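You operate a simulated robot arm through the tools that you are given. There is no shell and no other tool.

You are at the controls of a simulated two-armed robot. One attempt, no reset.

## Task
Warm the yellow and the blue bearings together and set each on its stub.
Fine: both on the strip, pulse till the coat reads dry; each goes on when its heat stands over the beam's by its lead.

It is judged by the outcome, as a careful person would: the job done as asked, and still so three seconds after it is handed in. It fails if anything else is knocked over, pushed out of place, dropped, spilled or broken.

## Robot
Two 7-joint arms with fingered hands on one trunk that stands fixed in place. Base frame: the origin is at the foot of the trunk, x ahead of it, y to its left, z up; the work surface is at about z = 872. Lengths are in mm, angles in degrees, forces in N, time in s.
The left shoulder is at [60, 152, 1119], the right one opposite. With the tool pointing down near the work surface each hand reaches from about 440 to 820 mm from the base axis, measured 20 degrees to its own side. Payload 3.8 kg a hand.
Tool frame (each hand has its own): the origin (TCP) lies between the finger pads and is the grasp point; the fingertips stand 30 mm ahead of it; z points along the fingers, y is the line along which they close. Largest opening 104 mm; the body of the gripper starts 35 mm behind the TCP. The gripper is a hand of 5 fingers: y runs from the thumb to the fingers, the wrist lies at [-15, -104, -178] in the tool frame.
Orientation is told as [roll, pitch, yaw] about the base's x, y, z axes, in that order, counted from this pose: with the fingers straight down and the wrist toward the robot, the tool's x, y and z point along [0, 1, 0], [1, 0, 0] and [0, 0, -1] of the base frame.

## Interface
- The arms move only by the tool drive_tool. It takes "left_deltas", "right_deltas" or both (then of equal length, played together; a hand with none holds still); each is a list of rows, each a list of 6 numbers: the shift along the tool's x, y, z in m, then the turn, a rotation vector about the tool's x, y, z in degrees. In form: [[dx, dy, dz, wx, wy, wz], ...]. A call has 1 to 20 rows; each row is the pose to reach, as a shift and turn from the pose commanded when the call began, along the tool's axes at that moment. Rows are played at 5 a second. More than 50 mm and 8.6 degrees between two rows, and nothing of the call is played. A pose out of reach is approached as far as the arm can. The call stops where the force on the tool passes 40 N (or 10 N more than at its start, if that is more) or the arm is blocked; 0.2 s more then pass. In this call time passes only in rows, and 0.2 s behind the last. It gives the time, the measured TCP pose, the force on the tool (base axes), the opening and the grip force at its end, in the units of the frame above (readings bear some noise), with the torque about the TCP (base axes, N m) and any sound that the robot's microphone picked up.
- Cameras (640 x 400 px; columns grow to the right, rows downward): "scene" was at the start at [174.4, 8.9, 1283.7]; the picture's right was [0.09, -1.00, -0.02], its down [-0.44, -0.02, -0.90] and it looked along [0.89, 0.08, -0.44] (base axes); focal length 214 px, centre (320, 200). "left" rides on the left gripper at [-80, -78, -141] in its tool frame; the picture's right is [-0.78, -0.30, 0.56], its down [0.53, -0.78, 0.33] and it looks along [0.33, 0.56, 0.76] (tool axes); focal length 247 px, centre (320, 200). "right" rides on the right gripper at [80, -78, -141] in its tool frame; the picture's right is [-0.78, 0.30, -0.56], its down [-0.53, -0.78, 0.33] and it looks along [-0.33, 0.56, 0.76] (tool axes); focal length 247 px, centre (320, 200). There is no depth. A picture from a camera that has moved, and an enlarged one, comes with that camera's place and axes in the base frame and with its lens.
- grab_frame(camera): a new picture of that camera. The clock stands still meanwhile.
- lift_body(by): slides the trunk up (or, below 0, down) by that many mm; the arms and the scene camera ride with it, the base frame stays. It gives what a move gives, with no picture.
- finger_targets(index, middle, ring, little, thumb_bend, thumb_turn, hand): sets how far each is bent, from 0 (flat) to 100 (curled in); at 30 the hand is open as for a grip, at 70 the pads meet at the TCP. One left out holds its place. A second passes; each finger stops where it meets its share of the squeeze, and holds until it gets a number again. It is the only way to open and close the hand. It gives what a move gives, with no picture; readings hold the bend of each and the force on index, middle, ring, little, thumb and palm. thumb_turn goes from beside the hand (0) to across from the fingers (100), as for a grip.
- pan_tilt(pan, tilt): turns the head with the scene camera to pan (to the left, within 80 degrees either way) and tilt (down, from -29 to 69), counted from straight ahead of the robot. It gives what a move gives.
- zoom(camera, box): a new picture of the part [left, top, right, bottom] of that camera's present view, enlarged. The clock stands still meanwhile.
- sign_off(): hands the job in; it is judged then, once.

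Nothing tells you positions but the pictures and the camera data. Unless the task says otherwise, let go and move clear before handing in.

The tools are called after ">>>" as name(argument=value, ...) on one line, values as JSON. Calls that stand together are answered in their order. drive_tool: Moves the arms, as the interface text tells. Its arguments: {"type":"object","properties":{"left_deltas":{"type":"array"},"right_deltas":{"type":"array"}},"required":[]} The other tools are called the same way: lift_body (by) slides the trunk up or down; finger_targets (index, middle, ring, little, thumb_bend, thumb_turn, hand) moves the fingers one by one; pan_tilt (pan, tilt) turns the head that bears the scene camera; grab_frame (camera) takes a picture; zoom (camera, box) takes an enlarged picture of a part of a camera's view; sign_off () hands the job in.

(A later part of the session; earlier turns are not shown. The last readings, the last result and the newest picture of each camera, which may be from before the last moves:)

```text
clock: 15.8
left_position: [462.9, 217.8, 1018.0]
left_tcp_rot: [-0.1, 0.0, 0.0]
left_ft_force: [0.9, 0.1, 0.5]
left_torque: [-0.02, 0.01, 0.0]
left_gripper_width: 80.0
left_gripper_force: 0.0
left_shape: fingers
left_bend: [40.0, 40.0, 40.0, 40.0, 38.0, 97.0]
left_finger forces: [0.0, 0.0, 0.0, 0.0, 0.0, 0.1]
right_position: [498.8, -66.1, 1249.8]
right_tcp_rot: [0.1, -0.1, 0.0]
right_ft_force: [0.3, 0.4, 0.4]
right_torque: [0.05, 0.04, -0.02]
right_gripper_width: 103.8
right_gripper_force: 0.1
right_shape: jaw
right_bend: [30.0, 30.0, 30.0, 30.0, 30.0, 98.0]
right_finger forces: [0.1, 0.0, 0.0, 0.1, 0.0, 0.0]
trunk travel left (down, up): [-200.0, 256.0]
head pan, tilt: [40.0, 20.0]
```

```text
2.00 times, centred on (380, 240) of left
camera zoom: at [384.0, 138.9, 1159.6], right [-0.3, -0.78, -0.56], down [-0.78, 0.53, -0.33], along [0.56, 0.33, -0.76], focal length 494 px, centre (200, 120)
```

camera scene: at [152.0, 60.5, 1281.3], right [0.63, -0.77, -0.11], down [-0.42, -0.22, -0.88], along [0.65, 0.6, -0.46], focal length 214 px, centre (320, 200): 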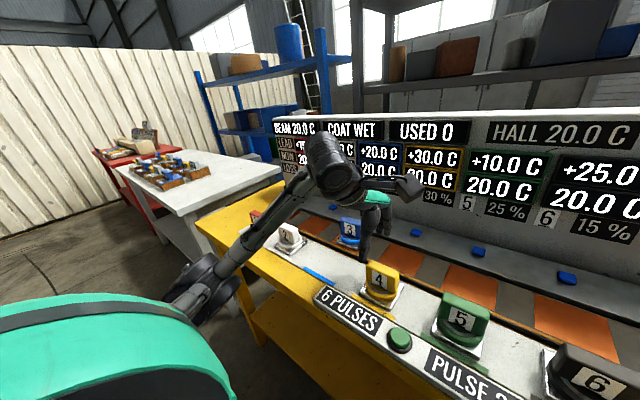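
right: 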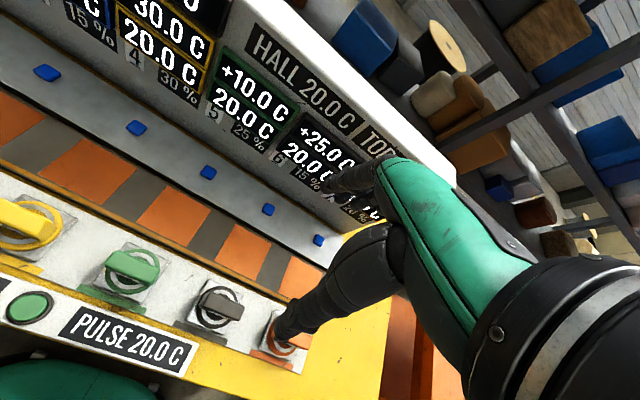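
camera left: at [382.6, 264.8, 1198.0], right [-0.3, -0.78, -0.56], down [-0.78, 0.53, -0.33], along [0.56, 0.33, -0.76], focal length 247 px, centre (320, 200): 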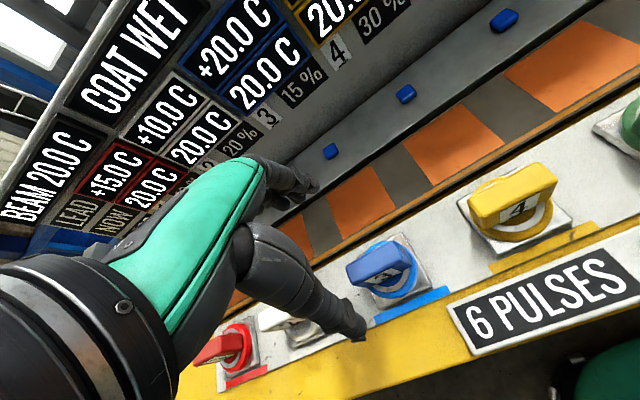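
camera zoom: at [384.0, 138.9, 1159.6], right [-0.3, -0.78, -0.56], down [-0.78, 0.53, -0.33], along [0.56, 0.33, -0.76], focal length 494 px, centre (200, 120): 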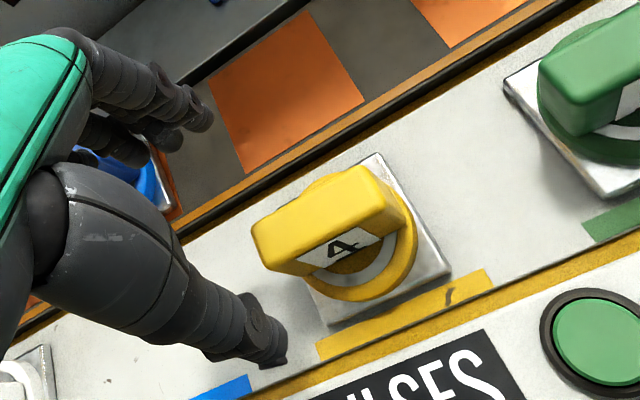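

The hand is offset as planned, and nothing stands under the outer fingers. I'll come down around the yellow block.

>>> drive_tool(left_deltas=[[0, 0, 0.025, 0, 0, 0], [0, 0, 0.045, 0, 0, 0], [0, 0, 0.06, 0, 0, 0], [0, 0, 0.072, 0, 0, 0], [0, 0, 0.08, 0, 0, 0], [0, 0, 0.086, 0, 0, 0]])

>>> zoom(camera="scene", box=[320, 210, 440, 310])

>>> zoom(camera="left", box=[220, 140, 480, 340])

```text
clock: 17.2
left_position: [462.6, 217.0, 931.6]
left_tcp_rot: [-0.1, -0.1, 0.1]
left_ft_force: [-0.5, -0.1, 0.0]
left_torque: [-0.02, -0.01, 0.02]
left_gripper_width: 80.2
left_gripper_force: 0.0
left_shape: fingers
left_bend: [40.0, 40.0, 40.0, 40.0, 38.0, 97.0]
left_finger forces: [0.1, 0.1, 0.0, 0.0, 0.0, 0.1]
right_position: [499.6, -65.7, 1249.2]
right_tcp_rot: [-0.1, 0.0, 0.0]
right_ft_force: [-0.1, 0.3, 0.2]
right_torque: [0.02, 0.01, -0.01]
right_gripper_width: 103.7
right_gripper_force: 0.0
right_shape: jaw
right_bend: [30.0, 30.0, 30.0, 30.0, 30.0, 98.0]
right_finger forces: [0.0, 0.1, 0.0, 0.1, 0.0, 0.1]
trunk travel left (down, up): [-200.0, 256.0]
head pan, tilt: [40.0, 20.0]
```

```text
4.00 times, centred on (380, 260) of scene
camera zoom: at [152.0, 60.6, 1281.3], right [0.63, -0.77, -0.11], down [-0.42, -0.22, -0.88], along [0.65, 0.6, -0.46], focal length 858 px, centre (80, -40)
```

zoom: 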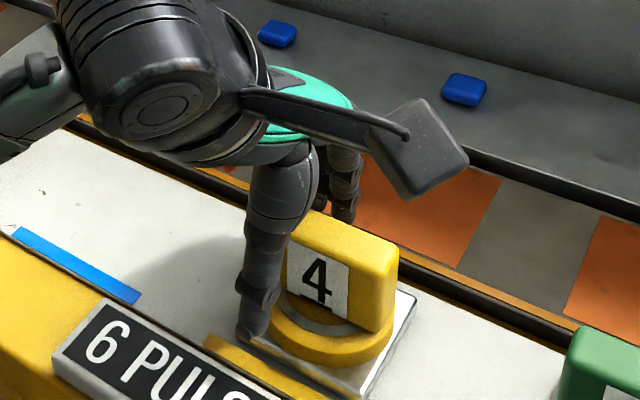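

```text
2.00 times, centred on (350, 240) of left
camera zoom: at [383.6, 138.8, 1073.5], right [-0.3, -0.78, -0.56], down [-0.78, 0.53, -0.33], along [0.56, 0.33, -0.76], focal length 494 px, centre (260, 120)
```

zoom: 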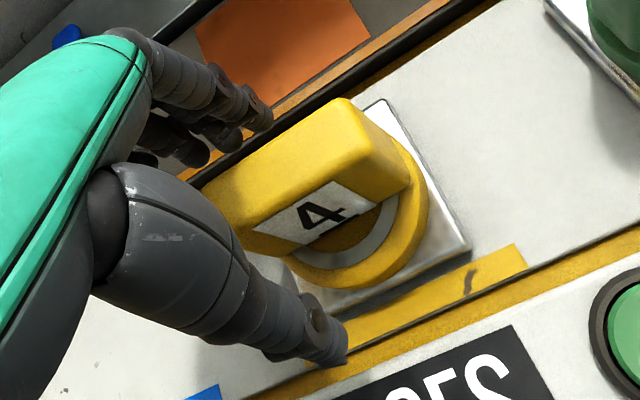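

The line-up is good. I'll close the thumb, index, middle and ring on the yellow block and leave the little finger out beside it.

>>> finger_targets(hand="left", index=70, middle=70, ring=70, thumb_bend=70)

>>> zoom(camera="scene", box=[320, 210, 440, 310])

>>> zoom(camera="left", box=[220, 140, 480, 340])

```text
clock: 18.2
left_position: [463.8, 218.0, 933.0]
left_tcp_rot: [0.0, 0.1, 0.0]
left_ft_force: [-0.8, -0.1, 0.3]
left_torque: [0.03, 0.05, -0.02]
left_gripper_width: 21.4
left_gripper_force: 7.9
left_shape: fingers
left_bend: [64.0, 66.0, 70.0, 40.0, 61.0, 97.0]
left_finger forces: [4.0, 3.9, 0.1, 0.1, 8.2, 0.0]
right_position: [500.0, -67.2, 1250.1]
right_tcp_rot: [0.0, 0.0, 0.0]
right_ft_force: [0.2, -0.1, -0.2]
right_torque: [0.02, 0.0, 0.01]
right_gripper_width: 103.6
right_gripper_force: 0.0
right_shape: jaw
right_bend: [30.0, 30.0, 30.0, 30.0, 30.0, 98.0]
right_finger forces: [0.0, 0.1, 0.0, 0.1, 0.0, 0.0]
trunk travel left (down, up): [-200.0, 256.0]
head pan, tilt: [40.0, 20.0]
```

```text
4.00 times, centred on (380, 260) of scene
camera zoom: at [152.1, 60.7, 1281.3], right [0.63, -0.77, -0.11], down [-0.42, -0.22, -0.88], along [0.65, 0.6, -0.46], focal length 858 px, centre (80, -40)
```

zoom: 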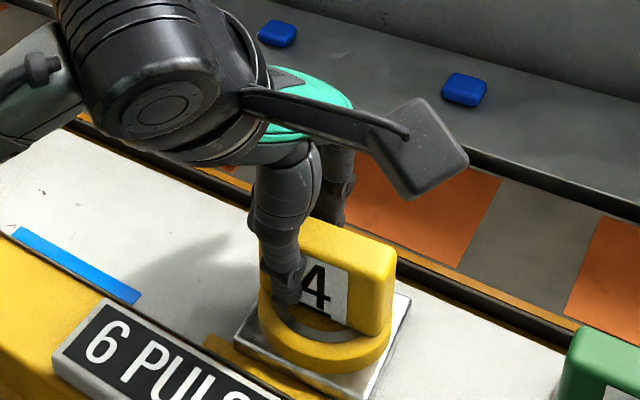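

```text
2.00 times, centred on (350, 240) of left
camera zoom: at [383.8, 138.9, 1073.5], right [-0.3, -0.78, -0.56], down [-0.78, 0.53, -0.33], along [0.56, 0.33, -0.76], focal length 494 px, centre (260, 120)
```

zoom: 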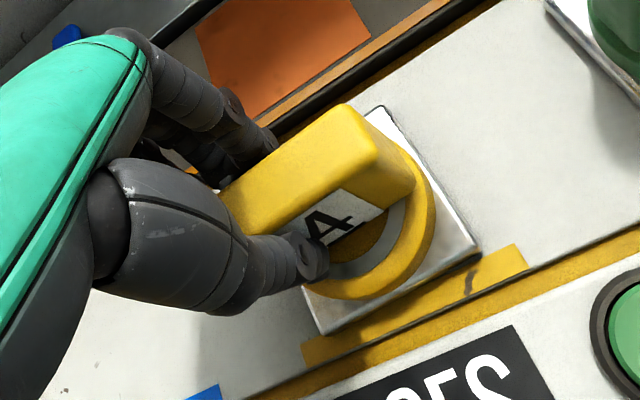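

Yellow is held by the thumb, index and middle at about 8 N, and it turned about 4° counter-clockwise. I'll lift it a little and check that it hangs level.

>>> drive_tool(left_deltas=[[0, 0, -0.005, 0, 0, 0], [0, 0, -0.015, 0, 0, 0], [0, 0, -0.03, 0, 0, 0], [0, 0, -0.045, 0, 0, 0]])

>>> zoom(camera="scene", box=[320, 200, 440, 300])

>>> zoom(camera="left", box=[220, 140, 480, 340])

```text
clock: 19.2
left_position: [462.7, 217.3, 977.7]
left_tcp_rot: [0.0, 0.1, 0.0]
left_ft_force: [-0.9, 0.5, -5.1]
left_torque: [0.05, 0.01, 0.03]
left_gripper_width: 21.9
left_gripper_force: 7.8
left_shape: fingers
left_bend: [64.0, 66.0, 70.0, 40.0, 61.0, 96.0]
left_finger forces: [4.0, 3.7, 0.1, 0.1, 7.7, 0.0]
right_position: [499.6, -66.9, 1250.9]
right_tcp_rot: [0.0, 0.0, -0.1]
right_ft_force: [-0.8, 0.7, -0.6]
right_torque: [-0.02, 0.01, 0.01]
right_gripper_width: 103.5
right_gripper_force: 0.1
right_shape: jaw
right_bend: [30.0, 30.0, 30.0, 30.0, 30.0, 98.0]
right_finger forces: [0.1, 0.0, 0.1, 0.0, 0.1, 0.0]
trunk travel left (down, up): [-200.0, 256.0]
head pan, tilt: [40.0, 20.0]
```

```text
4.00 times, centred on (380, 250) of scene
camera zoom: at [152.4, 60.6, 1281.3], right [0.63, -0.77, -0.11], down [-0.42, -0.22, -0.88], along [0.65, 0.6, -0.46], focal length 858 px, centre (80, 0)
```

zoom: 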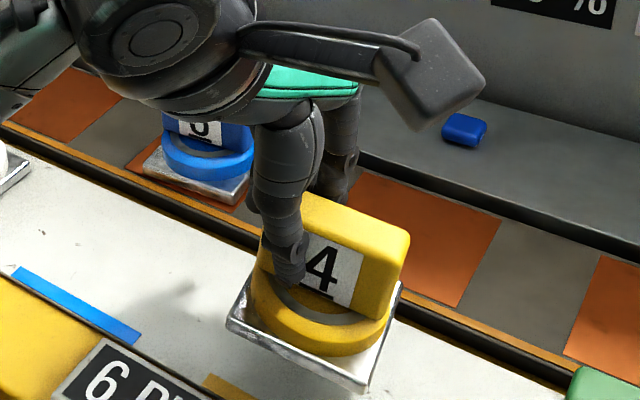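

```text
2.00 times, centred on (350, 240) of left
camera zoom: at [384.3, 138.7, 1118.0], right [-0.3, -0.78, -0.56], down [-0.78, 0.54, -0.33], along [0.56, 0.33, -0.76], focal length 494 px, centre (260, 120)
```

zoom: 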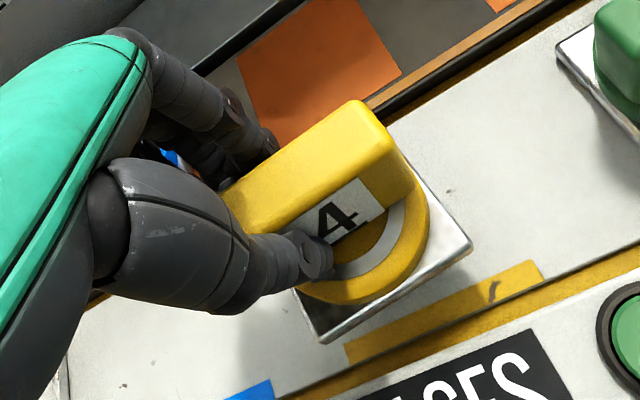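

Yellow is lifted and tilts only slightly, and the grip is steady. I'll carry it over pad 4, centred near (577, 196), squaring it up by −4.5°.

>>> drive_tool(left_deltas=[[0, 0.02, -0.003, 0, 0, 1], [0, 0.045, -0.003, 0, 0, 2], [-0.001, 0.07, -0.003, 0, 0, 3], [-0.002, 0.095, 0, 0, 0, 4], [-0.003, 0.116, 0.005, 0, 0, 4.5], [-0.003, 0.116, 0.022, 0, 0, 4.5]])

>>> zoom(camera="scene", box=[340, 180, 460, 280])

>>> zoom(camera="left", box=[220, 140, 480, 340])

```text
clock: 20.6
left_position: [578.3, 213.6, 954.3]
left_tcp_rot: [0.0, 0.0, -4.5]
left_ft_force: [0.1, -0.3, -4.1]
left_torque: [0.06, 0.0, 0.01]
left_gripper_width: 21.7
left_gripper_force: 7.8
left_shape: fingers
left_bend: [64.0, 67.0, 70.0, 40.0, 61.0, 96.0]
left_finger forces: [4.2, 3.6, 0.0, 0.0, 7.8, 0.1]
right_position: [499.3, -65.7, 1249.9]
right_tcp_rot: [0.0, -0.1, 0.0]
right_ft_force: [0.4, -0.6, -0.3]
right_torque: [-0.01, 0.01, 0.03]
right_gripper_width: 103.8
right_gripper_force: 0.1
right_shape: jaw
right_bend: [30.0, 30.0, 30.0, 30.0, 30.0, 98.0]
right_finger forces: [0.0, 0.1, 0.0, 0.1, 0.1, 0.0]
trunk travel left (down, up): [-200.0, 256.0]
head pan, tilt: [40.0, 20.0]
```

```text
4.00 times, centred on (400, 230) of scene
camera zoom: at [152.4, 61.0, 1281.2], right [0.63, -0.77, -0.11], down [-0.42, -0.22, -0.88], along [0.65, 0.6, -0.46], focal length 858 px, centre (0, 80)
```

zoom: 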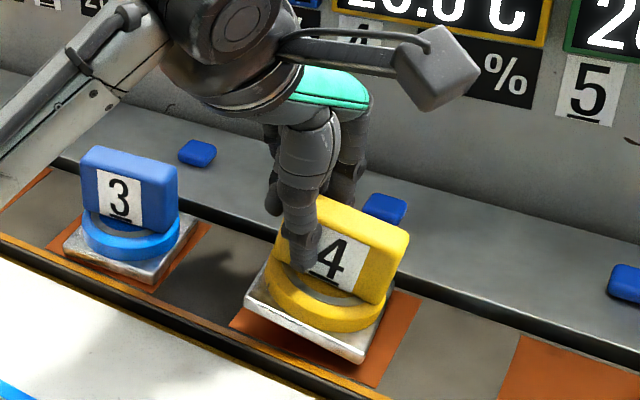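

```text
2.00 times, centred on (350, 240) of left
camera zoom: at [493.8, 142.0, 1096.4], right [-0.36, -0.75, -0.56], down [-0.73, 0.59, -0.33], along [0.58, 0.29, -0.76], focal length 494 px, centre (260, 120)
```

zoom: 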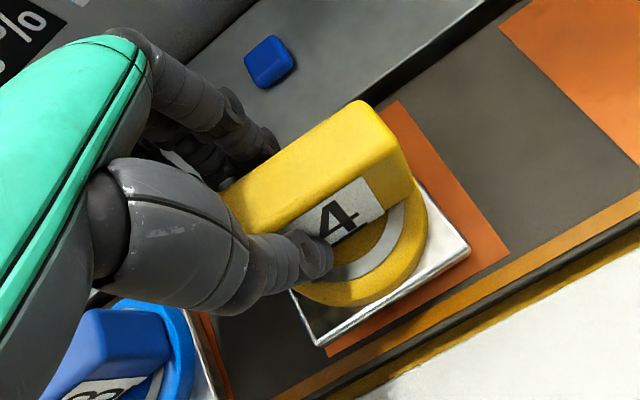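

The plate hangs just over pad 4, a few millimetres left of its middle, so I'll shift it right 4 mm and lower it slowly.

>>> drive_tool(left_deltas=[[-0.004, 0, 0.004, 0, 0, 0], [-0.004, 0, 0.008, 0, 0, 0], [-0.004, 0, 0.011, 0, 0, 0], [-0.004, 0, 0.013, 0, 0, 0]])

>>> zoom(camera="scene", box=[340, 180, 460, 280])

>>> zoom(camera="left", box=[220, 140, 480, 340])

```text
clock: 21.6
left_position: [578.8, 211.2, 942.7]
left_tcp_rot: [0.0, -0.1, -4.5]
left_ft_force: [0.4, 0.6, -0.7]
left_torque: [-0.02, 0.02, 0.02]
left_gripper_width: 21.5
left_gripper_force: 7.7
left_shape: fingers
left_bend: [64.0, 67.0, 70.0, 40.0, 62.0, 96.0]
left_finger forces: [5.1, 2.8, 0.0, 0.1, 7.8, 0.0]
right_position: [499.9, -66.0, 1250.2]
right_tcp_rot: [0.0, 0.1, 0.1]
right_ft_force: [-0.3, -0.9, 0.3]
right_torque: [0.02, -0.02, 0.01]
right_gripper_width: 103.5
right_gripper_force: 0.1
right_shape: jaw
right_bend: [30.0, 30.0, 30.0, 30.0, 30.0, 98.0]
right_finger forces: [0.1, 0.0, 0.0, 0.0, 0.0, 0.0]
trunk travel left (down, up): [-200.0, 256.0]
head pan, tilt: [40.0, 20.0]
```

```text
4.00 times, centred on (400, 230) of scene
camera zoom: at [152.2, 60.7, 1281.3], right [0.63, -0.77, -0.11], down [-0.42, -0.22, -0.88], along [0.65, 0.6, -0.46], focal length 858 px, centre (0, 80)
```

zoom: 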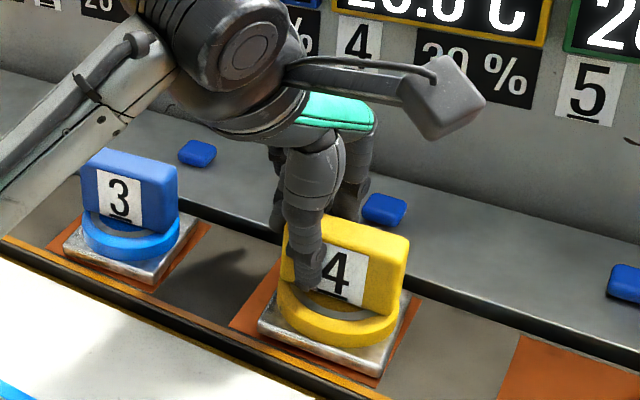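

```text
2.00 times, centred on (350, 240) of left
camera zoom: at [493.5, 138.1, 1083.8], right [-0.36, -0.75, -0.56], down [-0.73, 0.59, -0.33], along [0.58, 0.29, -0.76], focal length 494 px, centre (260, 120)
```

zoom: 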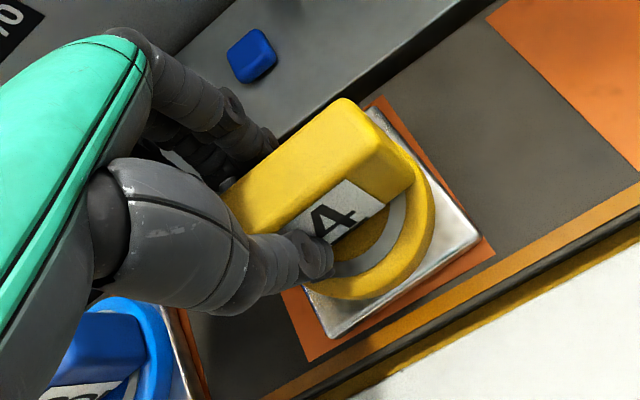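

Yellow rests on pad 4 within the orange. I'll ease down slightly and let go.

>>> drive_tool(left_deltas=[[0, 0, 0.0015, 0, 0, 0], [0, 0, 0.0025, 0, 0, 0]])

>>> finger_targets(hand="left", index=45, middle=45, ring=45, little=45, thumb_bend=40)

>>> zoom(camera="scene", box=[340, 180, 460, 280])

>>> zoom(camera="left", box=[220, 140, 480, 340])

```text
clock: 22.2
left_position: [577.9, 209.6, 940.5]
left_tcp_rot: [0.0, 0.0, -4.5]
left_ft_force: [-0.6, 0.9, 1.1]
left_torque: [-0.02, 0.02, -0.01]
left_gripper_width: 21.5
left_gripper_force: 8.9
left_shape: fingers
left_bend: [64.0, 67.0, 70.0, 40.0, 62.0, 96.0]
left_finger forces: [5.4, 2.8, 0.0, 0.0, 8.3, 0.0]
right_position: [498.7, -66.6, 1249.6]
right_tcp_rot: [0.0, 0.0, 0.1]
right_ft_force: [0.0, -1.0, 0.1]
right_torque: [-0.05, 0.02, 0.01]
right_gripper_width: 103.8
right_gripper_force: 0.1
right_shape: jaw
right_bend: [30.0, 30.0, 30.0, 30.0, 30.0, 98.0]
right_finger forces: [0.0, 0.0, 0.0, 0.0, 0.1, 0.1]
trunk travel left (down, up): [-200.0, 256.0]
head pan, tilt: [40.0, 20.0]
```

```text
clock: 23.2
left_position: [579.1, 209.9, 940.8]
left_tcp_rot: [0.1, 0.0, -4.5]
left_ft_force: [-0.4, 0.6, 0.0]
left_torque: [0.03, 0.01, 0.02]
left_gripper_width: 70.8
left_gripper_force: 0.0
left_shape: fingers
left_bend: [45.0, 45.0, 45.0, 45.0, 40.0, 97.0]
left_finger forces: [0.0, 0.0, 0.0, 0.1, 0.0, 0.0]
right_position: [500.3, -67.5, 1250.0]
right_tcp_rot: [0.0, 0.0, 0.0]
right_ft_force: [-0.5, 0.0, 0.4]
right_torque: [-0.01, 0.0, 0.01]
right_gripper_width: 103.4
right_gripper_force: 0.1
right_shape: jaw
right_bend: [30.0, 30.0, 30.0, 30.0, 30.0, 98.0]
right_finger forces: [0.1, 0.0, 0.0, 0.0, 0.0, 0.0]
trunk travel left (down, up): [-200.0, 256.0]
head pan, tilt: [40.0, 20.0]
```

```text
4.00 times, centred on (400, 230) of scene
camera zoom: at [152.0, 60.5, 1281.3], right [0.63, -0.77, -0.11], down [-0.42, -0.22, -0.88], along [0.65, 0.6, -0.46], focal length 858 px, centre (0, 80)
```

zoom: 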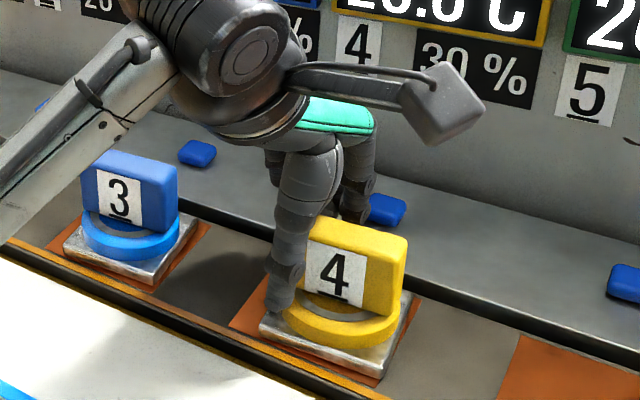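

```text
2.00 times, centred on (350, 240) of left
camera zoom: at [493.6, 137.8, 1081.2], right [-0.36, -0.75, -0.56], down [-0.73, 0.59, -0.33], along [0.58, 0.29, -0.76], focal length 494 px, centre (260, 120)
```

zoom: 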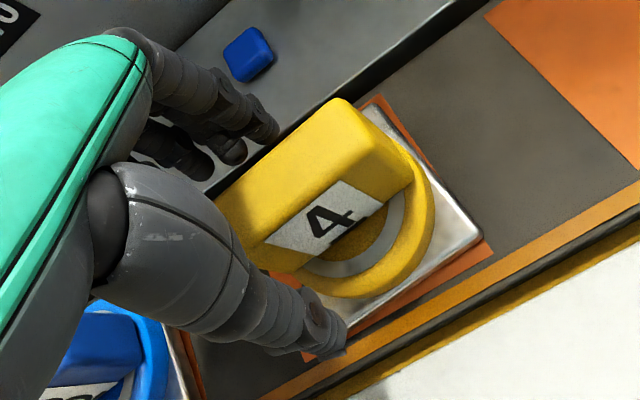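

Both bearings are on the strip, and the readings should still be cold. I'll lift the left hand to hover over yellow with a better-centred grip pose, then shape the right hand for pressing and bring it to the green button, which I place near (377, 127, z 893).

>>> drive_tool(left_deltas=[[0, 0, -0.015, 0, 0, 0], [0, 0, -0.035, 0, 0, 0], [-0.003, 0.0002, -0.055, 0, 0, 1], [-0.007, 0.0005, -0.068, 0, 0, 1.5]])

>>> finger_targets(hand="right", index=62, middle=62, ring=100, little=100, thumb_bend=62)

>>> drive_tool(right_deltas=[[0.0, -0.03, 0.015, 0, 0, 0], [0.0, -0.065, 0.03, 0, 0, 0], [0.015, -0.095, 0.05, 0, 0, 0], [0.04, -0.115, 0.07, 0, 0, 0], [0.07, -0.122, 0.09, 0, 0, 0], [0.1, -0.122, 0.11, 0, 0, 0], [0.13, -0.122, 0.13, 0, 0, 0], [0.16, -0.122, 0.15, 0, 0, 0], [0.183, -0.122, 0.175, 0, 0, 0], [0.183, -0.122, 0.2, 0, 0, 0]])

>>> grab_frame(camera="right")

>>> grab_frame(camera="scene")

```text
clock: 24.2
left_position: [579.1, 203.0, 1009.7]
left_tcp_rot: [0.0, 0.1, -6.1]
left_ft_force: [0.3, 0.4, 0.1]
left_torque: [-0.03, -0.02, 0.03]
left_gripper_width: 71.0
left_gripper_force: 0.0
left_shape: fingers
left_bend: [45.0, 45.0, 45.0, 45.0, 40.0, 97.0]
left_finger forces: [0.0, 0.0, 0.0, 0.0, 0.1, 0.0]
right_position: [499.9, -66.7, 1250.9]
right_tcp_rot: [0.0, 0.0, 0.1]
right_ft_force: [1.0, 0.3, 0.3]
right_torque: [-0.05, 0.02, 0.0]
right_gripper_width: 103.4
right_gripper_force: 0.1
right_shape: jaw
right_bend: [30.0, 30.0, 30.0, 30.0, 30.0, 98.0]
right_finger forces: [0.1, 0.1, 0.0, 0.1, 0.0, 0.0]
trunk travel left (down, up): [-200.0, 256.0]
head pan, tilt: [40.0, 20.0]
```

```text
clock: 25.2
left_position: [578.7, 203.5, 1008.0]
left_tcp_rot: [0.0, 0.0, -5.9]
left_ft_force: [-1.0, 0.1, -0.1]
left_torque: [0.0, 0.03, -0.02]
left_gripper_width: 71.0
left_gripper_force: 0.0
left_shape: fingers
left_bend: [45.0, 45.0, 45.0, 45.0, 40.0, 97.0]
left_finger forces: [0.0, 0.0, 0.0, 0.0, 0.1, 0.0]
right_position: [499.0, -66.6, 1250.2]
right_tcp_rot: [0.1, -0.1, 0.0]
right_ft_force: [-0.1, 0.1, -0.1]
right_torque: [0.03, 0.01, -0.03]
right_gripper_width: 21.3
right_gripper_force: 0.2
right_shape: fingers
right_bend: [62.0, 62.0, 100.0, 100.0, 62.0, 98.0]
right_finger forces: [0.0, 0.0, 0.0, 0.0, 0.1, 0.0]
trunk travel left (down, up): [-200.0, 256.0]
head pan, tilt: [40.0, 20.0]
```

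```text
clock: 27.4
left_position: [578.8, 202.7, 1007.9]
left_tcp_rot: [0.0, 0.0, -6.0]
left_ft_force: [0.2, -0.2, 0.5]
left_torque: [0.02, -0.02, -0.03]
left_gripper_width: 71.3
left_gripper_force: 0.0
left_shape: fingers
left_bend: [45.0, 45.0, 45.0, 45.0, 40.0, 97.0]
left_finger forces: [0.0, 0.0, 0.0, 0.0, 0.0, 0.0]
right_position: [376.3, 116.0, 1050.1]
right_tcp_rot: [0.1, 0.1, 0.0]
right_ft_force: [0.1, -0.3, 0.1]
right_torque: [0.01, -0.01, -0.01]
right_gripper_width: 21.3
right_gripper_force: 0.0
right_shape: fingers
right_bend: [62.0, 62.0, 100.0, 100.0, 62.0, 98.0]
right_finger forces: [0.0, 0.1, 0.1, 0.0, 0.0, 0.0]
trunk travel left (down, up): [-200.0, 256.0]
head pan, tilt: [40.0, 20.0]
```

```text
taken
camera right: at [298.8, 196.0, 1191.7], right [0.3, -0.78, 0.56], down [-0.78, -0.53, -0.33], along [0.56, -0.33, -0.76], focal length 247 px, centre (320, 200)
```

right: 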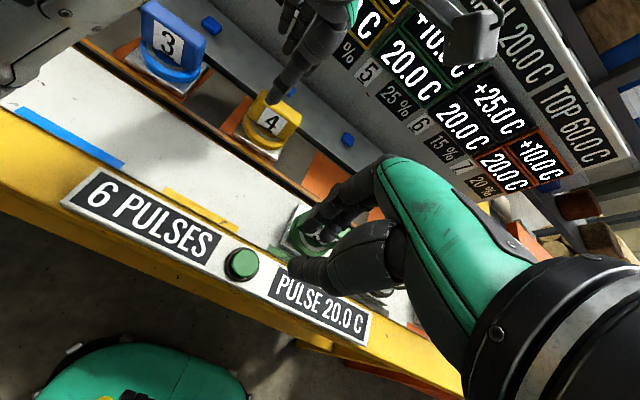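

```text
taken
camera scene: at [152.3, 60.0, 1281.3], right [0.63, -0.77, -0.11], down [-0.42, -0.22, -0.88], along [0.65, 0.6, -0.46], focal length 214 px, centre (320, 200)
```

scene: 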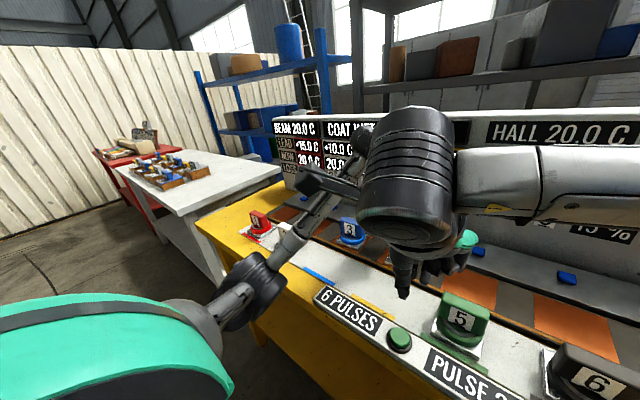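

The right hand is above the button area, and the button's position checks out against this view. I'll zoom in to find which fingertip is lowest.

>>> zoom(camera="right", box=[200, 150, 440, 300])

>>> zoom(camera="scene", box=[360, 200, 500, 360])

>>> grab_frame(camera="left")

```text
2.67 times, centred on (320, 225) of right
camera zoom: at [298.8, 196.0, 1191.7], right [0.3, -0.78, 0.56], down [-0.78, -0.53, -0.33], along [0.56, -0.33, -0.76], focal length 659 px, centre (320, 133)
```

zoom: 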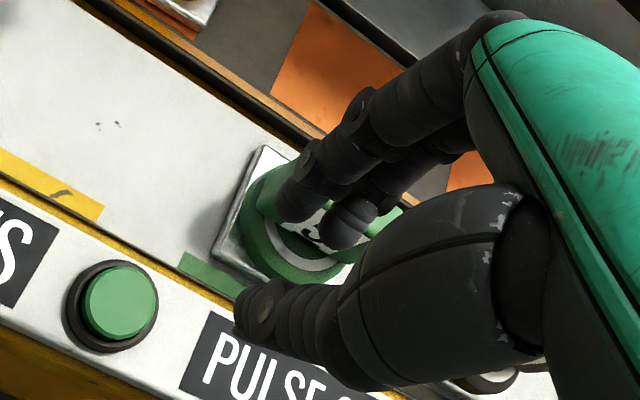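

```text
2.50 times, centred on (430, 280) of scene
camera zoom: at [152.3, 60.0, 1281.3], right [0.63, -0.77, -0.11], down [-0.42, -0.22, -0.88], along [0.65, 0.6, -0.46], focal length 536 px, centre (45, 0)
```

zoom: 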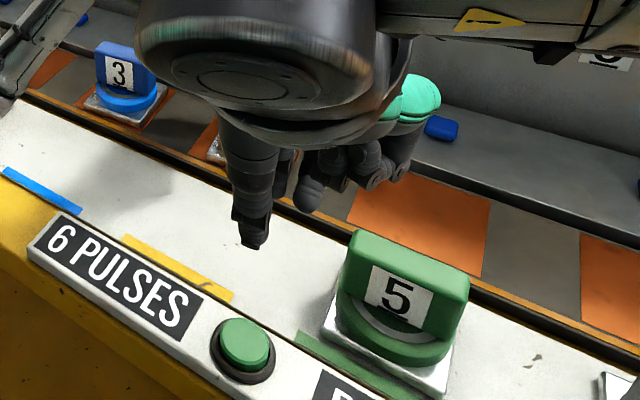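

```text
taken
camera left: at [492.0, 132.6, 1149.7], right [-0.38, -0.74, -0.56], down [-0.72, 0.61, -0.33], along [0.59, 0.27, -0.76], focal length 247 px, centre (320, 200)
```

left: 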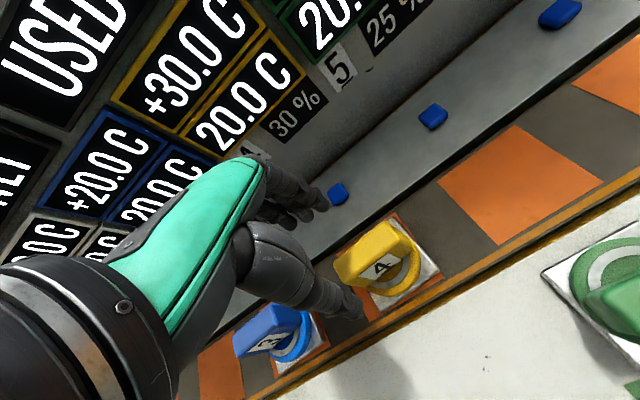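

From this view the right index tip lies about 17 mm ahead of and 7 mm left of the right TCP. I'll take a closer left-hand view to pin down where both blocks stand on the pads.

>>> zoom(camera="left", box=[320, 200, 480, 330])

>>> zoom(camera="left", box=[210, 270, 370, 400])

>>> zoom(camera="left", box=[0, 0, 320, 200])

>>> zoom(camera="scene", box=[240, 100, 400, 200])

```text
3.08 times, centred on (400, 265) of left
camera zoom: at [492.0, 132.6, 1149.7], right [-0.38, -0.74, -0.56], down [-0.72, 0.61, -0.33], along [0.59, 0.27, -0.76], focal length 760 px, centre (74, 0)
```

zoom: 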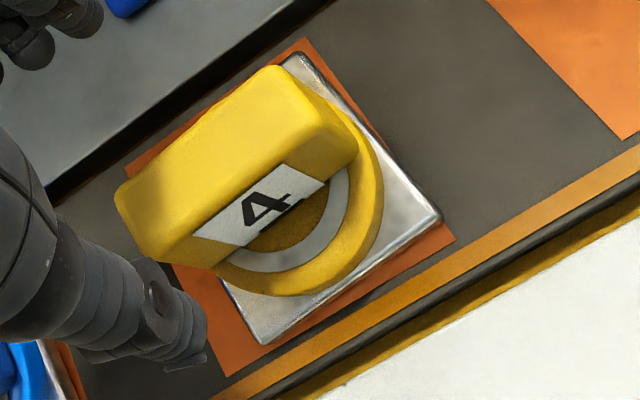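

```text
3.08 times, centred on (290, 335) of left
camera zoom: at [492.0, 132.6, 1149.7], right [-0.38, -0.74, -0.56], down [-0.72, 0.61, -0.33], along [0.59, 0.27, -0.76], focal length 760 px, centre (412, -215)
```

zoom: 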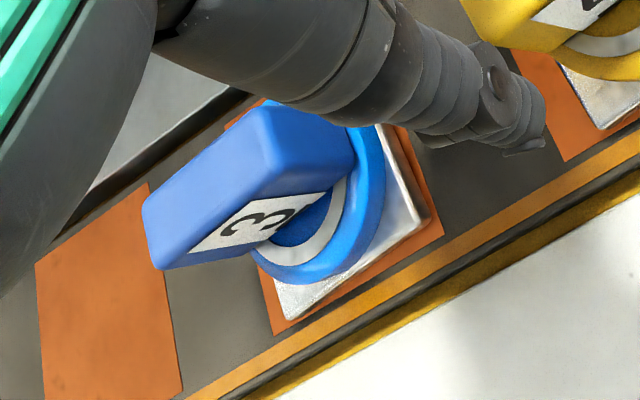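

```text
2.00 times, centred on (160, 100) of left
camera zoom: at [492.0, 132.6, 1149.7], right [-0.38, -0.74, -0.56], down [-0.72, 0.61, -0.33], along [0.59, 0.27, -0.76], focal length 494 px, centre (640, 400)
```

zoom: 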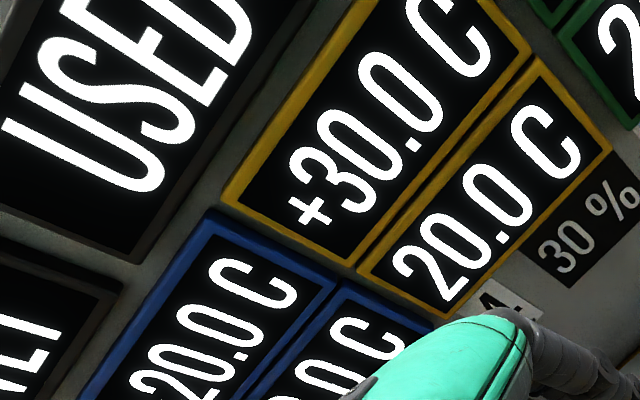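

```text
4.00 times, centred on (320, 150) of scene
camera zoom: at [152.3, 60.0, 1281.3], right [0.63, -0.77, -0.11], down [-0.42, -0.22, -0.88], along [0.65, 0.6, -0.46], focal length 858 px, centre (320, 400)
```

zoom: 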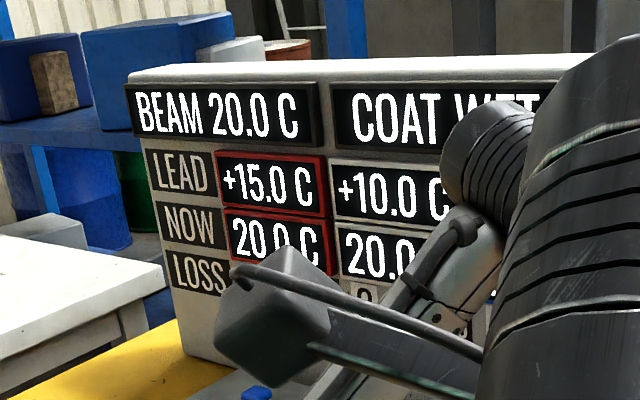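

Yellow stands at about (572, 191), turned roughly +5°, and blue at about (572.5, 337), turned roughly +2°. Before any heating I want the stub positions exactly, so I'll move the empty left hand forward between columns and look down at stub 4.

>>> drive_tool(left_deltas=[[0.015, 0.012, 0, 0, 0, -1], [0.035, 0.028, 0, 0, 0, -3], [0.055, 0.045, 0, 0, 0, -5], [0.0735, 0.0586, 0, 0, 0, -6]])

>>> grab_frame(camera="left")

>>> zoom(camera="left", box=[380, 160, 540, 260])

```text
clock: 28.4
left_position: [643.7, 269.2, 1007.9]
left_tcp_rot: [0.0, 0.0, -0.1]
left_ft_force: [-0.1, 0.3, -0.3]
left_torque: [0.01, 0.02, -0.03]
left_gripper_width: 71.4
left_gripper_force: 0.1
left_shape: fingers
left_bend: [45.0, 45.0, 45.0, 45.0, 40.0, 97.0]
left_finger forces: [0.0, 0.0, 0.1, 0.0, 0.1, 0.0]
right_position: [377.0, 116.8, 1051.4]
right_tcp_rot: [0.0, -0.1, 0.1]
right_ft_force: [-0.2, -0.5, -0.5]
right_torque: [-0.01, 0.0, 0.01]
right_gripper_width: 21.5
right_gripper_force: 0.1
right_shape: fingers
right_bend: [62.0, 62.0, 100.0, 100.0, 62.0, 98.0]
right_finger forces: [0.0, 0.0, 0.0, 0.0, 0.0, 0.0]
trunk travel left (down, up): [-200.0, 256.0]
head pan, tilt: [40.0, 20.0]
```

```text
taken
camera left: at [565.5, 191.4, 1149.4], right [-0.3, -0.78, -0.56], down [-0.78, 0.53, -0.33], along [0.56, 0.33, -0.76], focal length 247 px, centre (320, 200)
```

left: 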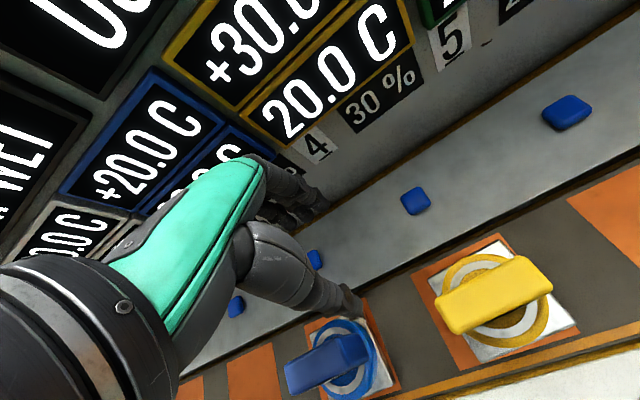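

```text
4.00 times, centred on (460, 210) of left
camera zoom: at [565.5, 191.4, 1149.4], right [-0.3, -0.78, -0.56], down [-0.78, 0.53, -0.33], along [0.56, 0.33, -0.76], focal length 988 px, centre (-240, 160)
```

zoom: 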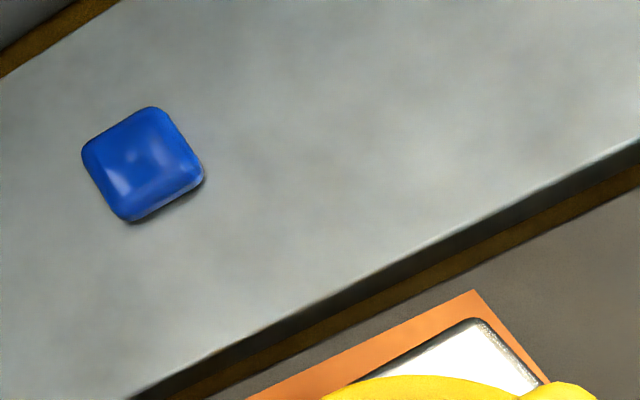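

Stub 4 reads about (680, 198.5), in the middle of the beam (x 629–730). I'll drop the hand 50 mm between the columns for a second sight line to get the height, then look at stub 3 the same way.

>>> drive_tool(left_deltas=[[0, 0, 0.02, 0, 0, 0], [0, 0, 0.04, 0, 0, 0], [0, 0, 0.055, 0, 0, 0]])

>>> zoom(camera="left", box=[360, 150, 560, 275])

>>> drive_tool(left_deltas=[[0, 0, -0.025, 0, 0, 0], [0.02, 0, -0.055, 0, 0, 0], [0.06, 0, -0.055, 0, 0, 0], [0.1, 0, -0.055, 0, 0, 0], [0.135, 0, -0.055, 0, 0, 0], [0.145, 0, -0.055, 0, 0, 0]])

>>> grab_frame(camera="left")

>>> zoom(camera="left", box=[360, 150, 560, 275])

```text
clock: 29.2
left_position: [644.7, 270.4, 954.1]
left_tcp_rot: [0.0, 0.0, 0.0]
left_ft_force: [0.6, -0.5, -0.8]
left_torque: [0.02, -0.02, 0.01]
left_gripper_width: 71.1
left_gripper_force: 0.1
left_shape: fingers
left_bend: [45.0, 45.0, 45.0, 45.0, 40.0, 97.0]
left_finger forces: [0.1, 0.1, 0.0, 0.0, 0.0, 0.0]
right_position: [376.9, 116.8, 1049.9]
right_tcp_rot: [0.0, 0.0, 0.0]
right_ft_force: [0.8, 0.3, -0.8]
right_torque: [0.02, -0.02, 0.01]
right_gripper_width: 21.4
right_gripper_force: 0.0
right_shape: fingers
right_bend: [62.0, 62.0, 100.0, 100.0, 62.0, 98.0]
right_finger forces: [0.1, 0.1, 0.1, 0.0, 0.0, 0.1]
trunk travel left (down, up): [-200.0, 256.0]
head pan, tilt: [40.0, 20.0]
```

```text
3.20 times, centred on (460, 212) of left
camera zoom: at [565.4, 191.6, 1094.4], right [-0.3, -0.78, -0.56], down [-0.78, 0.53, -0.33], along [0.56, 0.33, -0.76], focal length 790 px, centre (-128, 160)
```

zoom: 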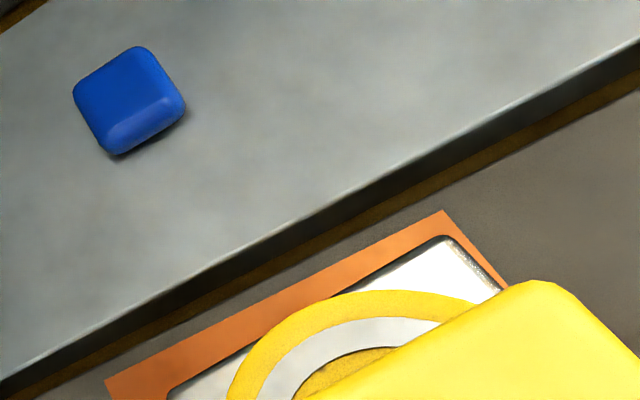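

```text
clock: 30.6
left_position: [644.9, 415.3, 1008.5]
left_tcp_rot: [0.0, 0.0, 0.1]
left_ft_force: [0.5, -0.7, 0.7]
left_torque: [-0.02, 0.01, 0.02]
left_gripper_width: 71.1
left_gripper_force: 0.0
left_shape: fingers
left_bend: [45.0, 45.0, 45.0, 45.0, 40.0, 97.0]
left_finger forces: [0.0, 0.0, 0.0, 0.0, 0.1, 0.0]
right_position: [377.4, 116.0, 1051.6]
right_tcp_rot: [0.0, 0.0, 0.0]
right_ft_force: [0.2, -0.1, 1.1]
right_torque: [0.01, 0.01, 0.02]
right_gripper_width: 21.4
right_gripper_force: 0.1
right_shape: fingers
right_bend: [62.0, 62.0, 100.0, 100.0, 62.0, 98.0]
right_finger forces: [0.0, 0.0, 0.0, 0.1, 0.1, 0.0]
trunk travel left (down, up): [-200.0, 256.0]
head pan, tilt: [40.0, 20.0]
```

```text
taken
camera left: at [565.2, 336.3, 1149.3], right [-0.3, -0.78, -0.56], down [-0.78, 0.54, -0.33], along [0.56, 0.33, -0.76], focal length 247 px, centre (320, 200)
```

left: 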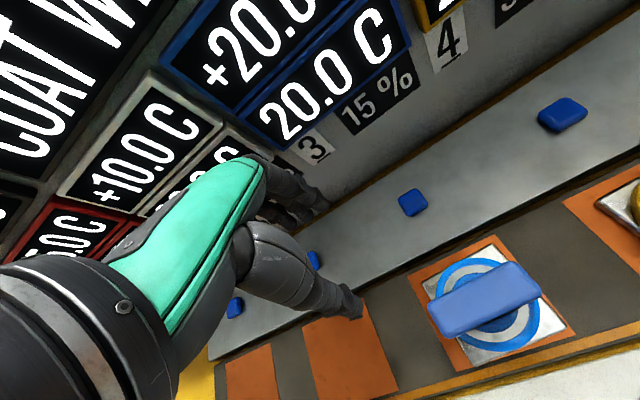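

```text
3.20 times, centred on (460, 212) of left
camera zoom: at [565.2, 336.3, 1149.3], right [-0.3, -0.78, -0.56], down [-0.78, 0.54, -0.33], along [0.56, 0.33, -0.76], focal length 790 px, centre (-128, 160)
```

zoom: 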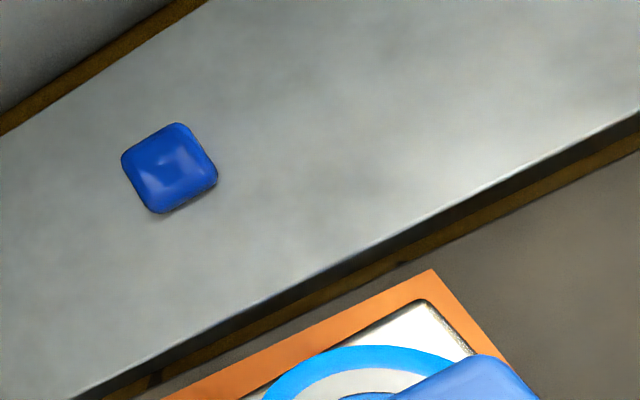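

Comparing the two views, the columns are 150 mm apart: stub 4 at about (686, 199) and stub 3 at about (686, 348.5), with the stub tops near z 883. I'll hover the left hand over yellow again with a centred grip, and leave only the right index finger out for pressing, held a little above the button.

>>> finger_targets(hand="right", middle=100, thumb_bend=35)

>>> drive_tool(left_deltas=[[-0.03, -0.01, 0, 0, 0, 0], [-0.07, -0.02, 0, 0, 0, 0], [-0.11, -0.032, 0, 0, 0, 0], [-0.15, -0.045, 0, 0, 0, 0], [-0.19, -0.057, 0, 0, 0, 0.5], [-0.221, -0.0665, 0, 0, 0, 1]], right_deltas=[[0.001, -0.004, 0.02, 0, 0, 0], [0.002, -0.008, 0.04, 0, 0, 0], [0.003, -0.012, 0.06, 0, 0, 0], [0.004, -0.016, 0.075, 0, 0, 0], [0.004, -0.016, 0.088, 0, 0, 0], [0.004, -0.016, 0.1, 0, 0, 0]])

>>> grab_frame(camera="right")

>>> grab_frame(camera="scene")

>>> grab_frame(camera="left")

```text
clock: 31.6
left_position: [645.2, 414.5, 1008.2]
left_tcp_rot: [0.0, 0.0, 0.1]
left_ft_force: [0.3, -0.3, 0.2]
left_torque: [-0.01, 0.01, -0.01]
left_gripper_width: 71.1
left_gripper_force: 0.0
left_shape: fingers
left_bend: [45.0, 45.0, 45.0, 45.0, 40.0, 97.0]
left_finger forces: [0.0, 0.0, 0.0, 0.0, 0.0, 0.1]
right_position: [376.8, 116.2, 1050.3]
right_tcp_rot: [-0.1, 0.0, 0.0]
right_ft_force: [0.1, -0.2, 0.8]
right_torque: [-0.02, 0.01, -0.03]
right_gripper_width: 55.5
right_gripper_force: 0.1
right_shape: fingers
right_bend: [62.0, 100.0, 100.0, 100.0, 35.0, 98.0]
right_finger forces: [0.0, 0.1, 0.0, 0.0, 0.0, 0.1]
trunk travel left (down, up): [-200.0, 256.0]
head pan, tilt: [40.0, 20.0]
```

```text
clock: 33.0
left_position: [577.6, 193.3, 1007.3]
left_tcp_rot: [0.0, 0.0, -1.0]
left_ft_force: [-0.6, -0.1, 0.7]
left_torque: [0.01, 0.03, -0.02]
left_gripper_width: 71.2
left_gripper_force: 0.0
left_shape: fingers
left_bend: [45.0, 45.0, 45.0, 45.0, 40.0, 97.0]
left_finger forces: [0.1, 0.0, 0.1, 0.0, 0.1, 0.0]
right_position: [360.3, 120.2, 950.5]
right_tcp_rot: [0.1, 0.0, 0.0]
right_ft_force: [-0.2, -0.2, 0.1]
right_torque: [0.0, -0.01, 0.02]
right_gripper_width: 55.4
right_gripper_force: 0.0
right_shape: fingers
right_bend: [62.0, 100.0, 100.0, 100.0, 35.0, 98.0]
right_finger forces: [0.1, 0.0, 0.1, 0.1, 0.0, 0.0]
trunk travel left (down, up): [-200.0, 256.0]
head pan, tilt: [40.0, 20.0]
```

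```text
taken
camera right: at [282.0, 200.1, 1091.9], right [0.3, -0.78, 0.56], down [-0.78, -0.53, -0.33], along [0.56, -0.33, -0.76], focal length 247 px, centre (320, 200)
```

right: 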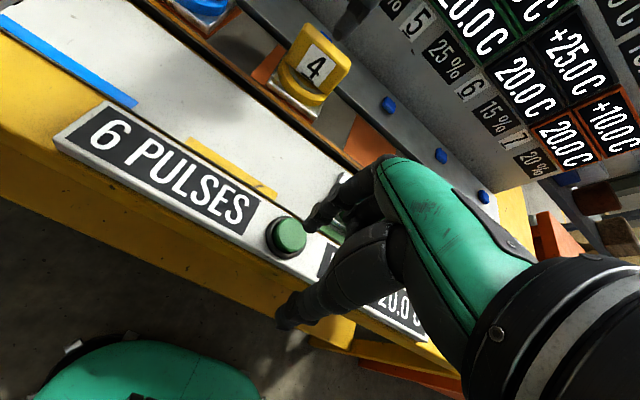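

```text
taken
camera scene: at [152.1, 60.0, 1281.4], right [0.63, -0.77, -0.11], down [-0.42, -0.22, -0.88], along [0.65, 0.6, -0.46], focal length 214 px, centre (320, 200)
```

scene: 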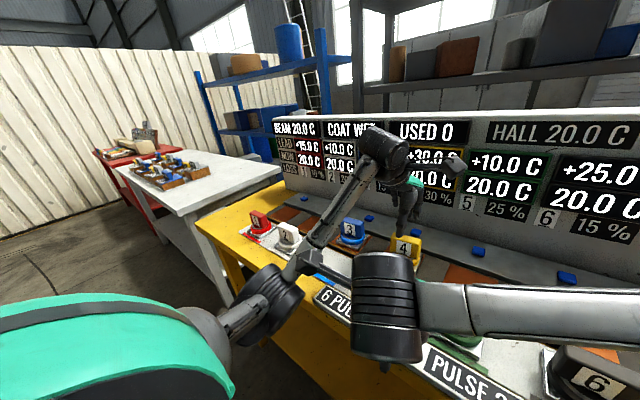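

```text
taken
camera left: at [497.1, 115.6, 1149.1], right [-0.31, -0.77, -0.56], down [-0.77, 0.55, -0.33], along [0.56, 0.32, -0.76], focal length 247 px, centre (320, 200)
```

left: 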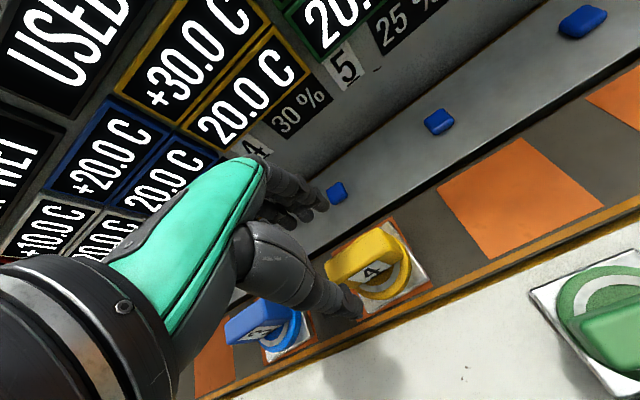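

The cameras now cover everything: the scene camera shows BEAM, COAT and USED, and the left camera shows both NOW readings. I'll check the index tip against the button and the gap between the arms.

>>> zoom(camera="right", box=[230, 160, 390, 280])

>>> zoom(camera="scene", box=[220, 200, 400, 340])

>>> zoom(camera="scene", box=[265, 110, 475, 210])

```text
3.33 times, centred on (310, 220) of right
camera zoom: at [282.0, 200.1, 1091.9], right [0.3, -0.78, 0.56], down [-0.78, -0.53, -0.33], along [0.56, -0.33, -0.76], focal length 823 px, centre (353, 133)
```

zoom: 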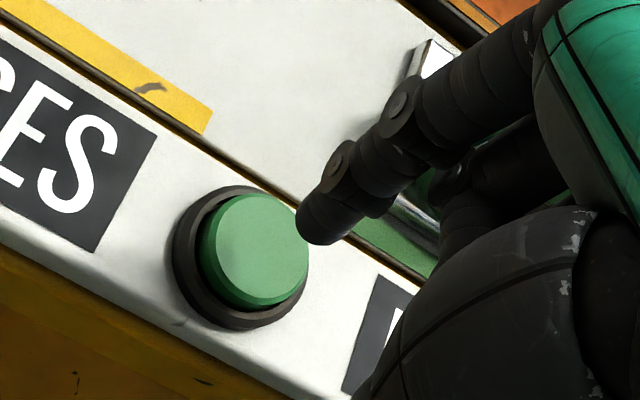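

```text
2.86 times, centred on (310, 270) of scene
camera zoom: at [152.1, 60.0, 1281.4], right [0.63, -0.77, -0.11], down [-0.42, -0.22, -0.88], along [0.65, 0.6, -0.46], focal length 613 px, centre (349, 0)
```

zoom: 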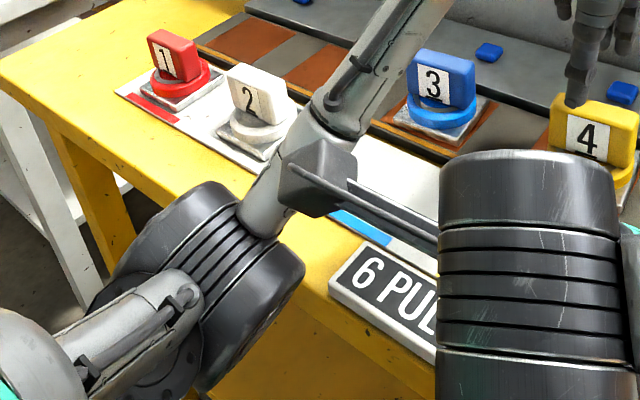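

```text
3.05 times, centred on (370, 160) of scene
camera zoom: at [152.1, 60.0, 1281.4], right [0.63, -0.77, -0.11], down [-0.42, -0.22, -0.88], along [0.65, 0.6, -0.46], focal length 654 px, centre (168, 322)
```

zoom: 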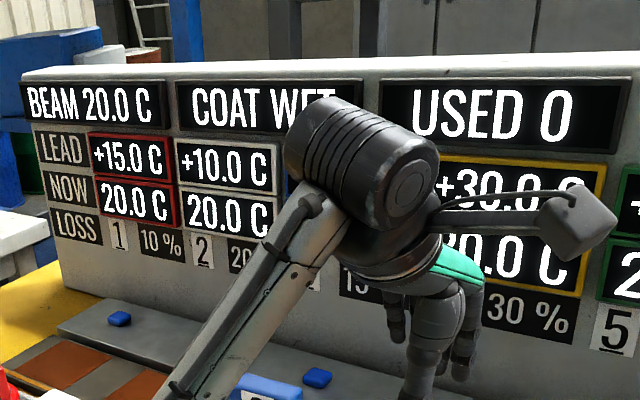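

The index tip sits right over the button and the arms are clear of each other. I'll lower the finger most of the way first.

>>> drive_tool(right_deltas=[[-0.0005, 0.001, 0.012, 0, 0, 0], [-0.0005, 0.002, 0.02, 0, 0, 0], [-0.0005, 0.002, 0.025, 0, 0, 0]])

>>> zoom(camera="right", box=[230, 160, 390, 280])

```text
clock: 33.8
left_position: [577.5, 193.0, 1007.2]
left_tcp_rot: [0.0, 0.0, -1.0]
left_ft_force: [0.8, -0.1, 0.1]
left_torque: [0.02, 0.02, 0.02]
left_gripper_width: 70.9
left_gripper_force: 0.1
left_shape: fingers
left_bend: [45.0, 45.0, 45.0, 45.0, 40.0, 97.0]
left_finger forces: [0.0, 0.0, 0.1, 0.0, 0.1, 0.0]
right_position: [361.8, 119.6, 926.0]
right_tcp_rot: [0.2, 0.1, -0.1]
right_ft_force: [-0.3, 0.0, 0.5]
right_torque: [-0.01, 0.0, 0.0]
right_gripper_width: 55.7
right_gripper_force: 0.1
right_shape: fingers
right_bend: [62.0, 100.0, 100.0, 100.0, 35.0, 98.0]
right_finger forces: [0.0, 0.0, 0.1, 0.1, 0.0, 0.0]
trunk travel left (down, up): [-200.0, 256.0]
head pan, tilt: [40.0, 20.0]
```

```text
3.33 times, centred on (310, 220) of right
camera zoom: at [284.6, 200.1, 1066.9], right [0.3, -0.78, 0.56], down [-0.78, -0.53, -0.33], along [0.56, -0.33, -0.76], focal length 823 px, centre (353, 133)
```

zoom: 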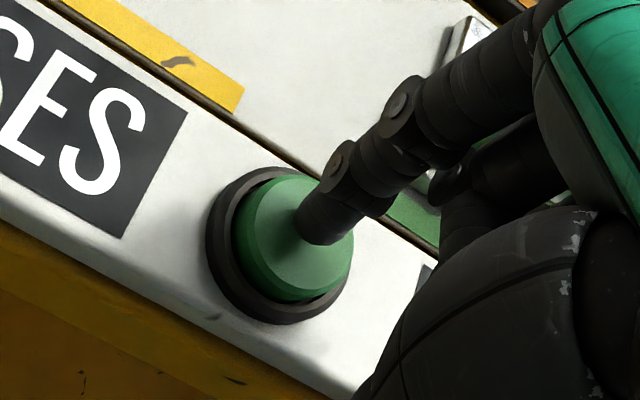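

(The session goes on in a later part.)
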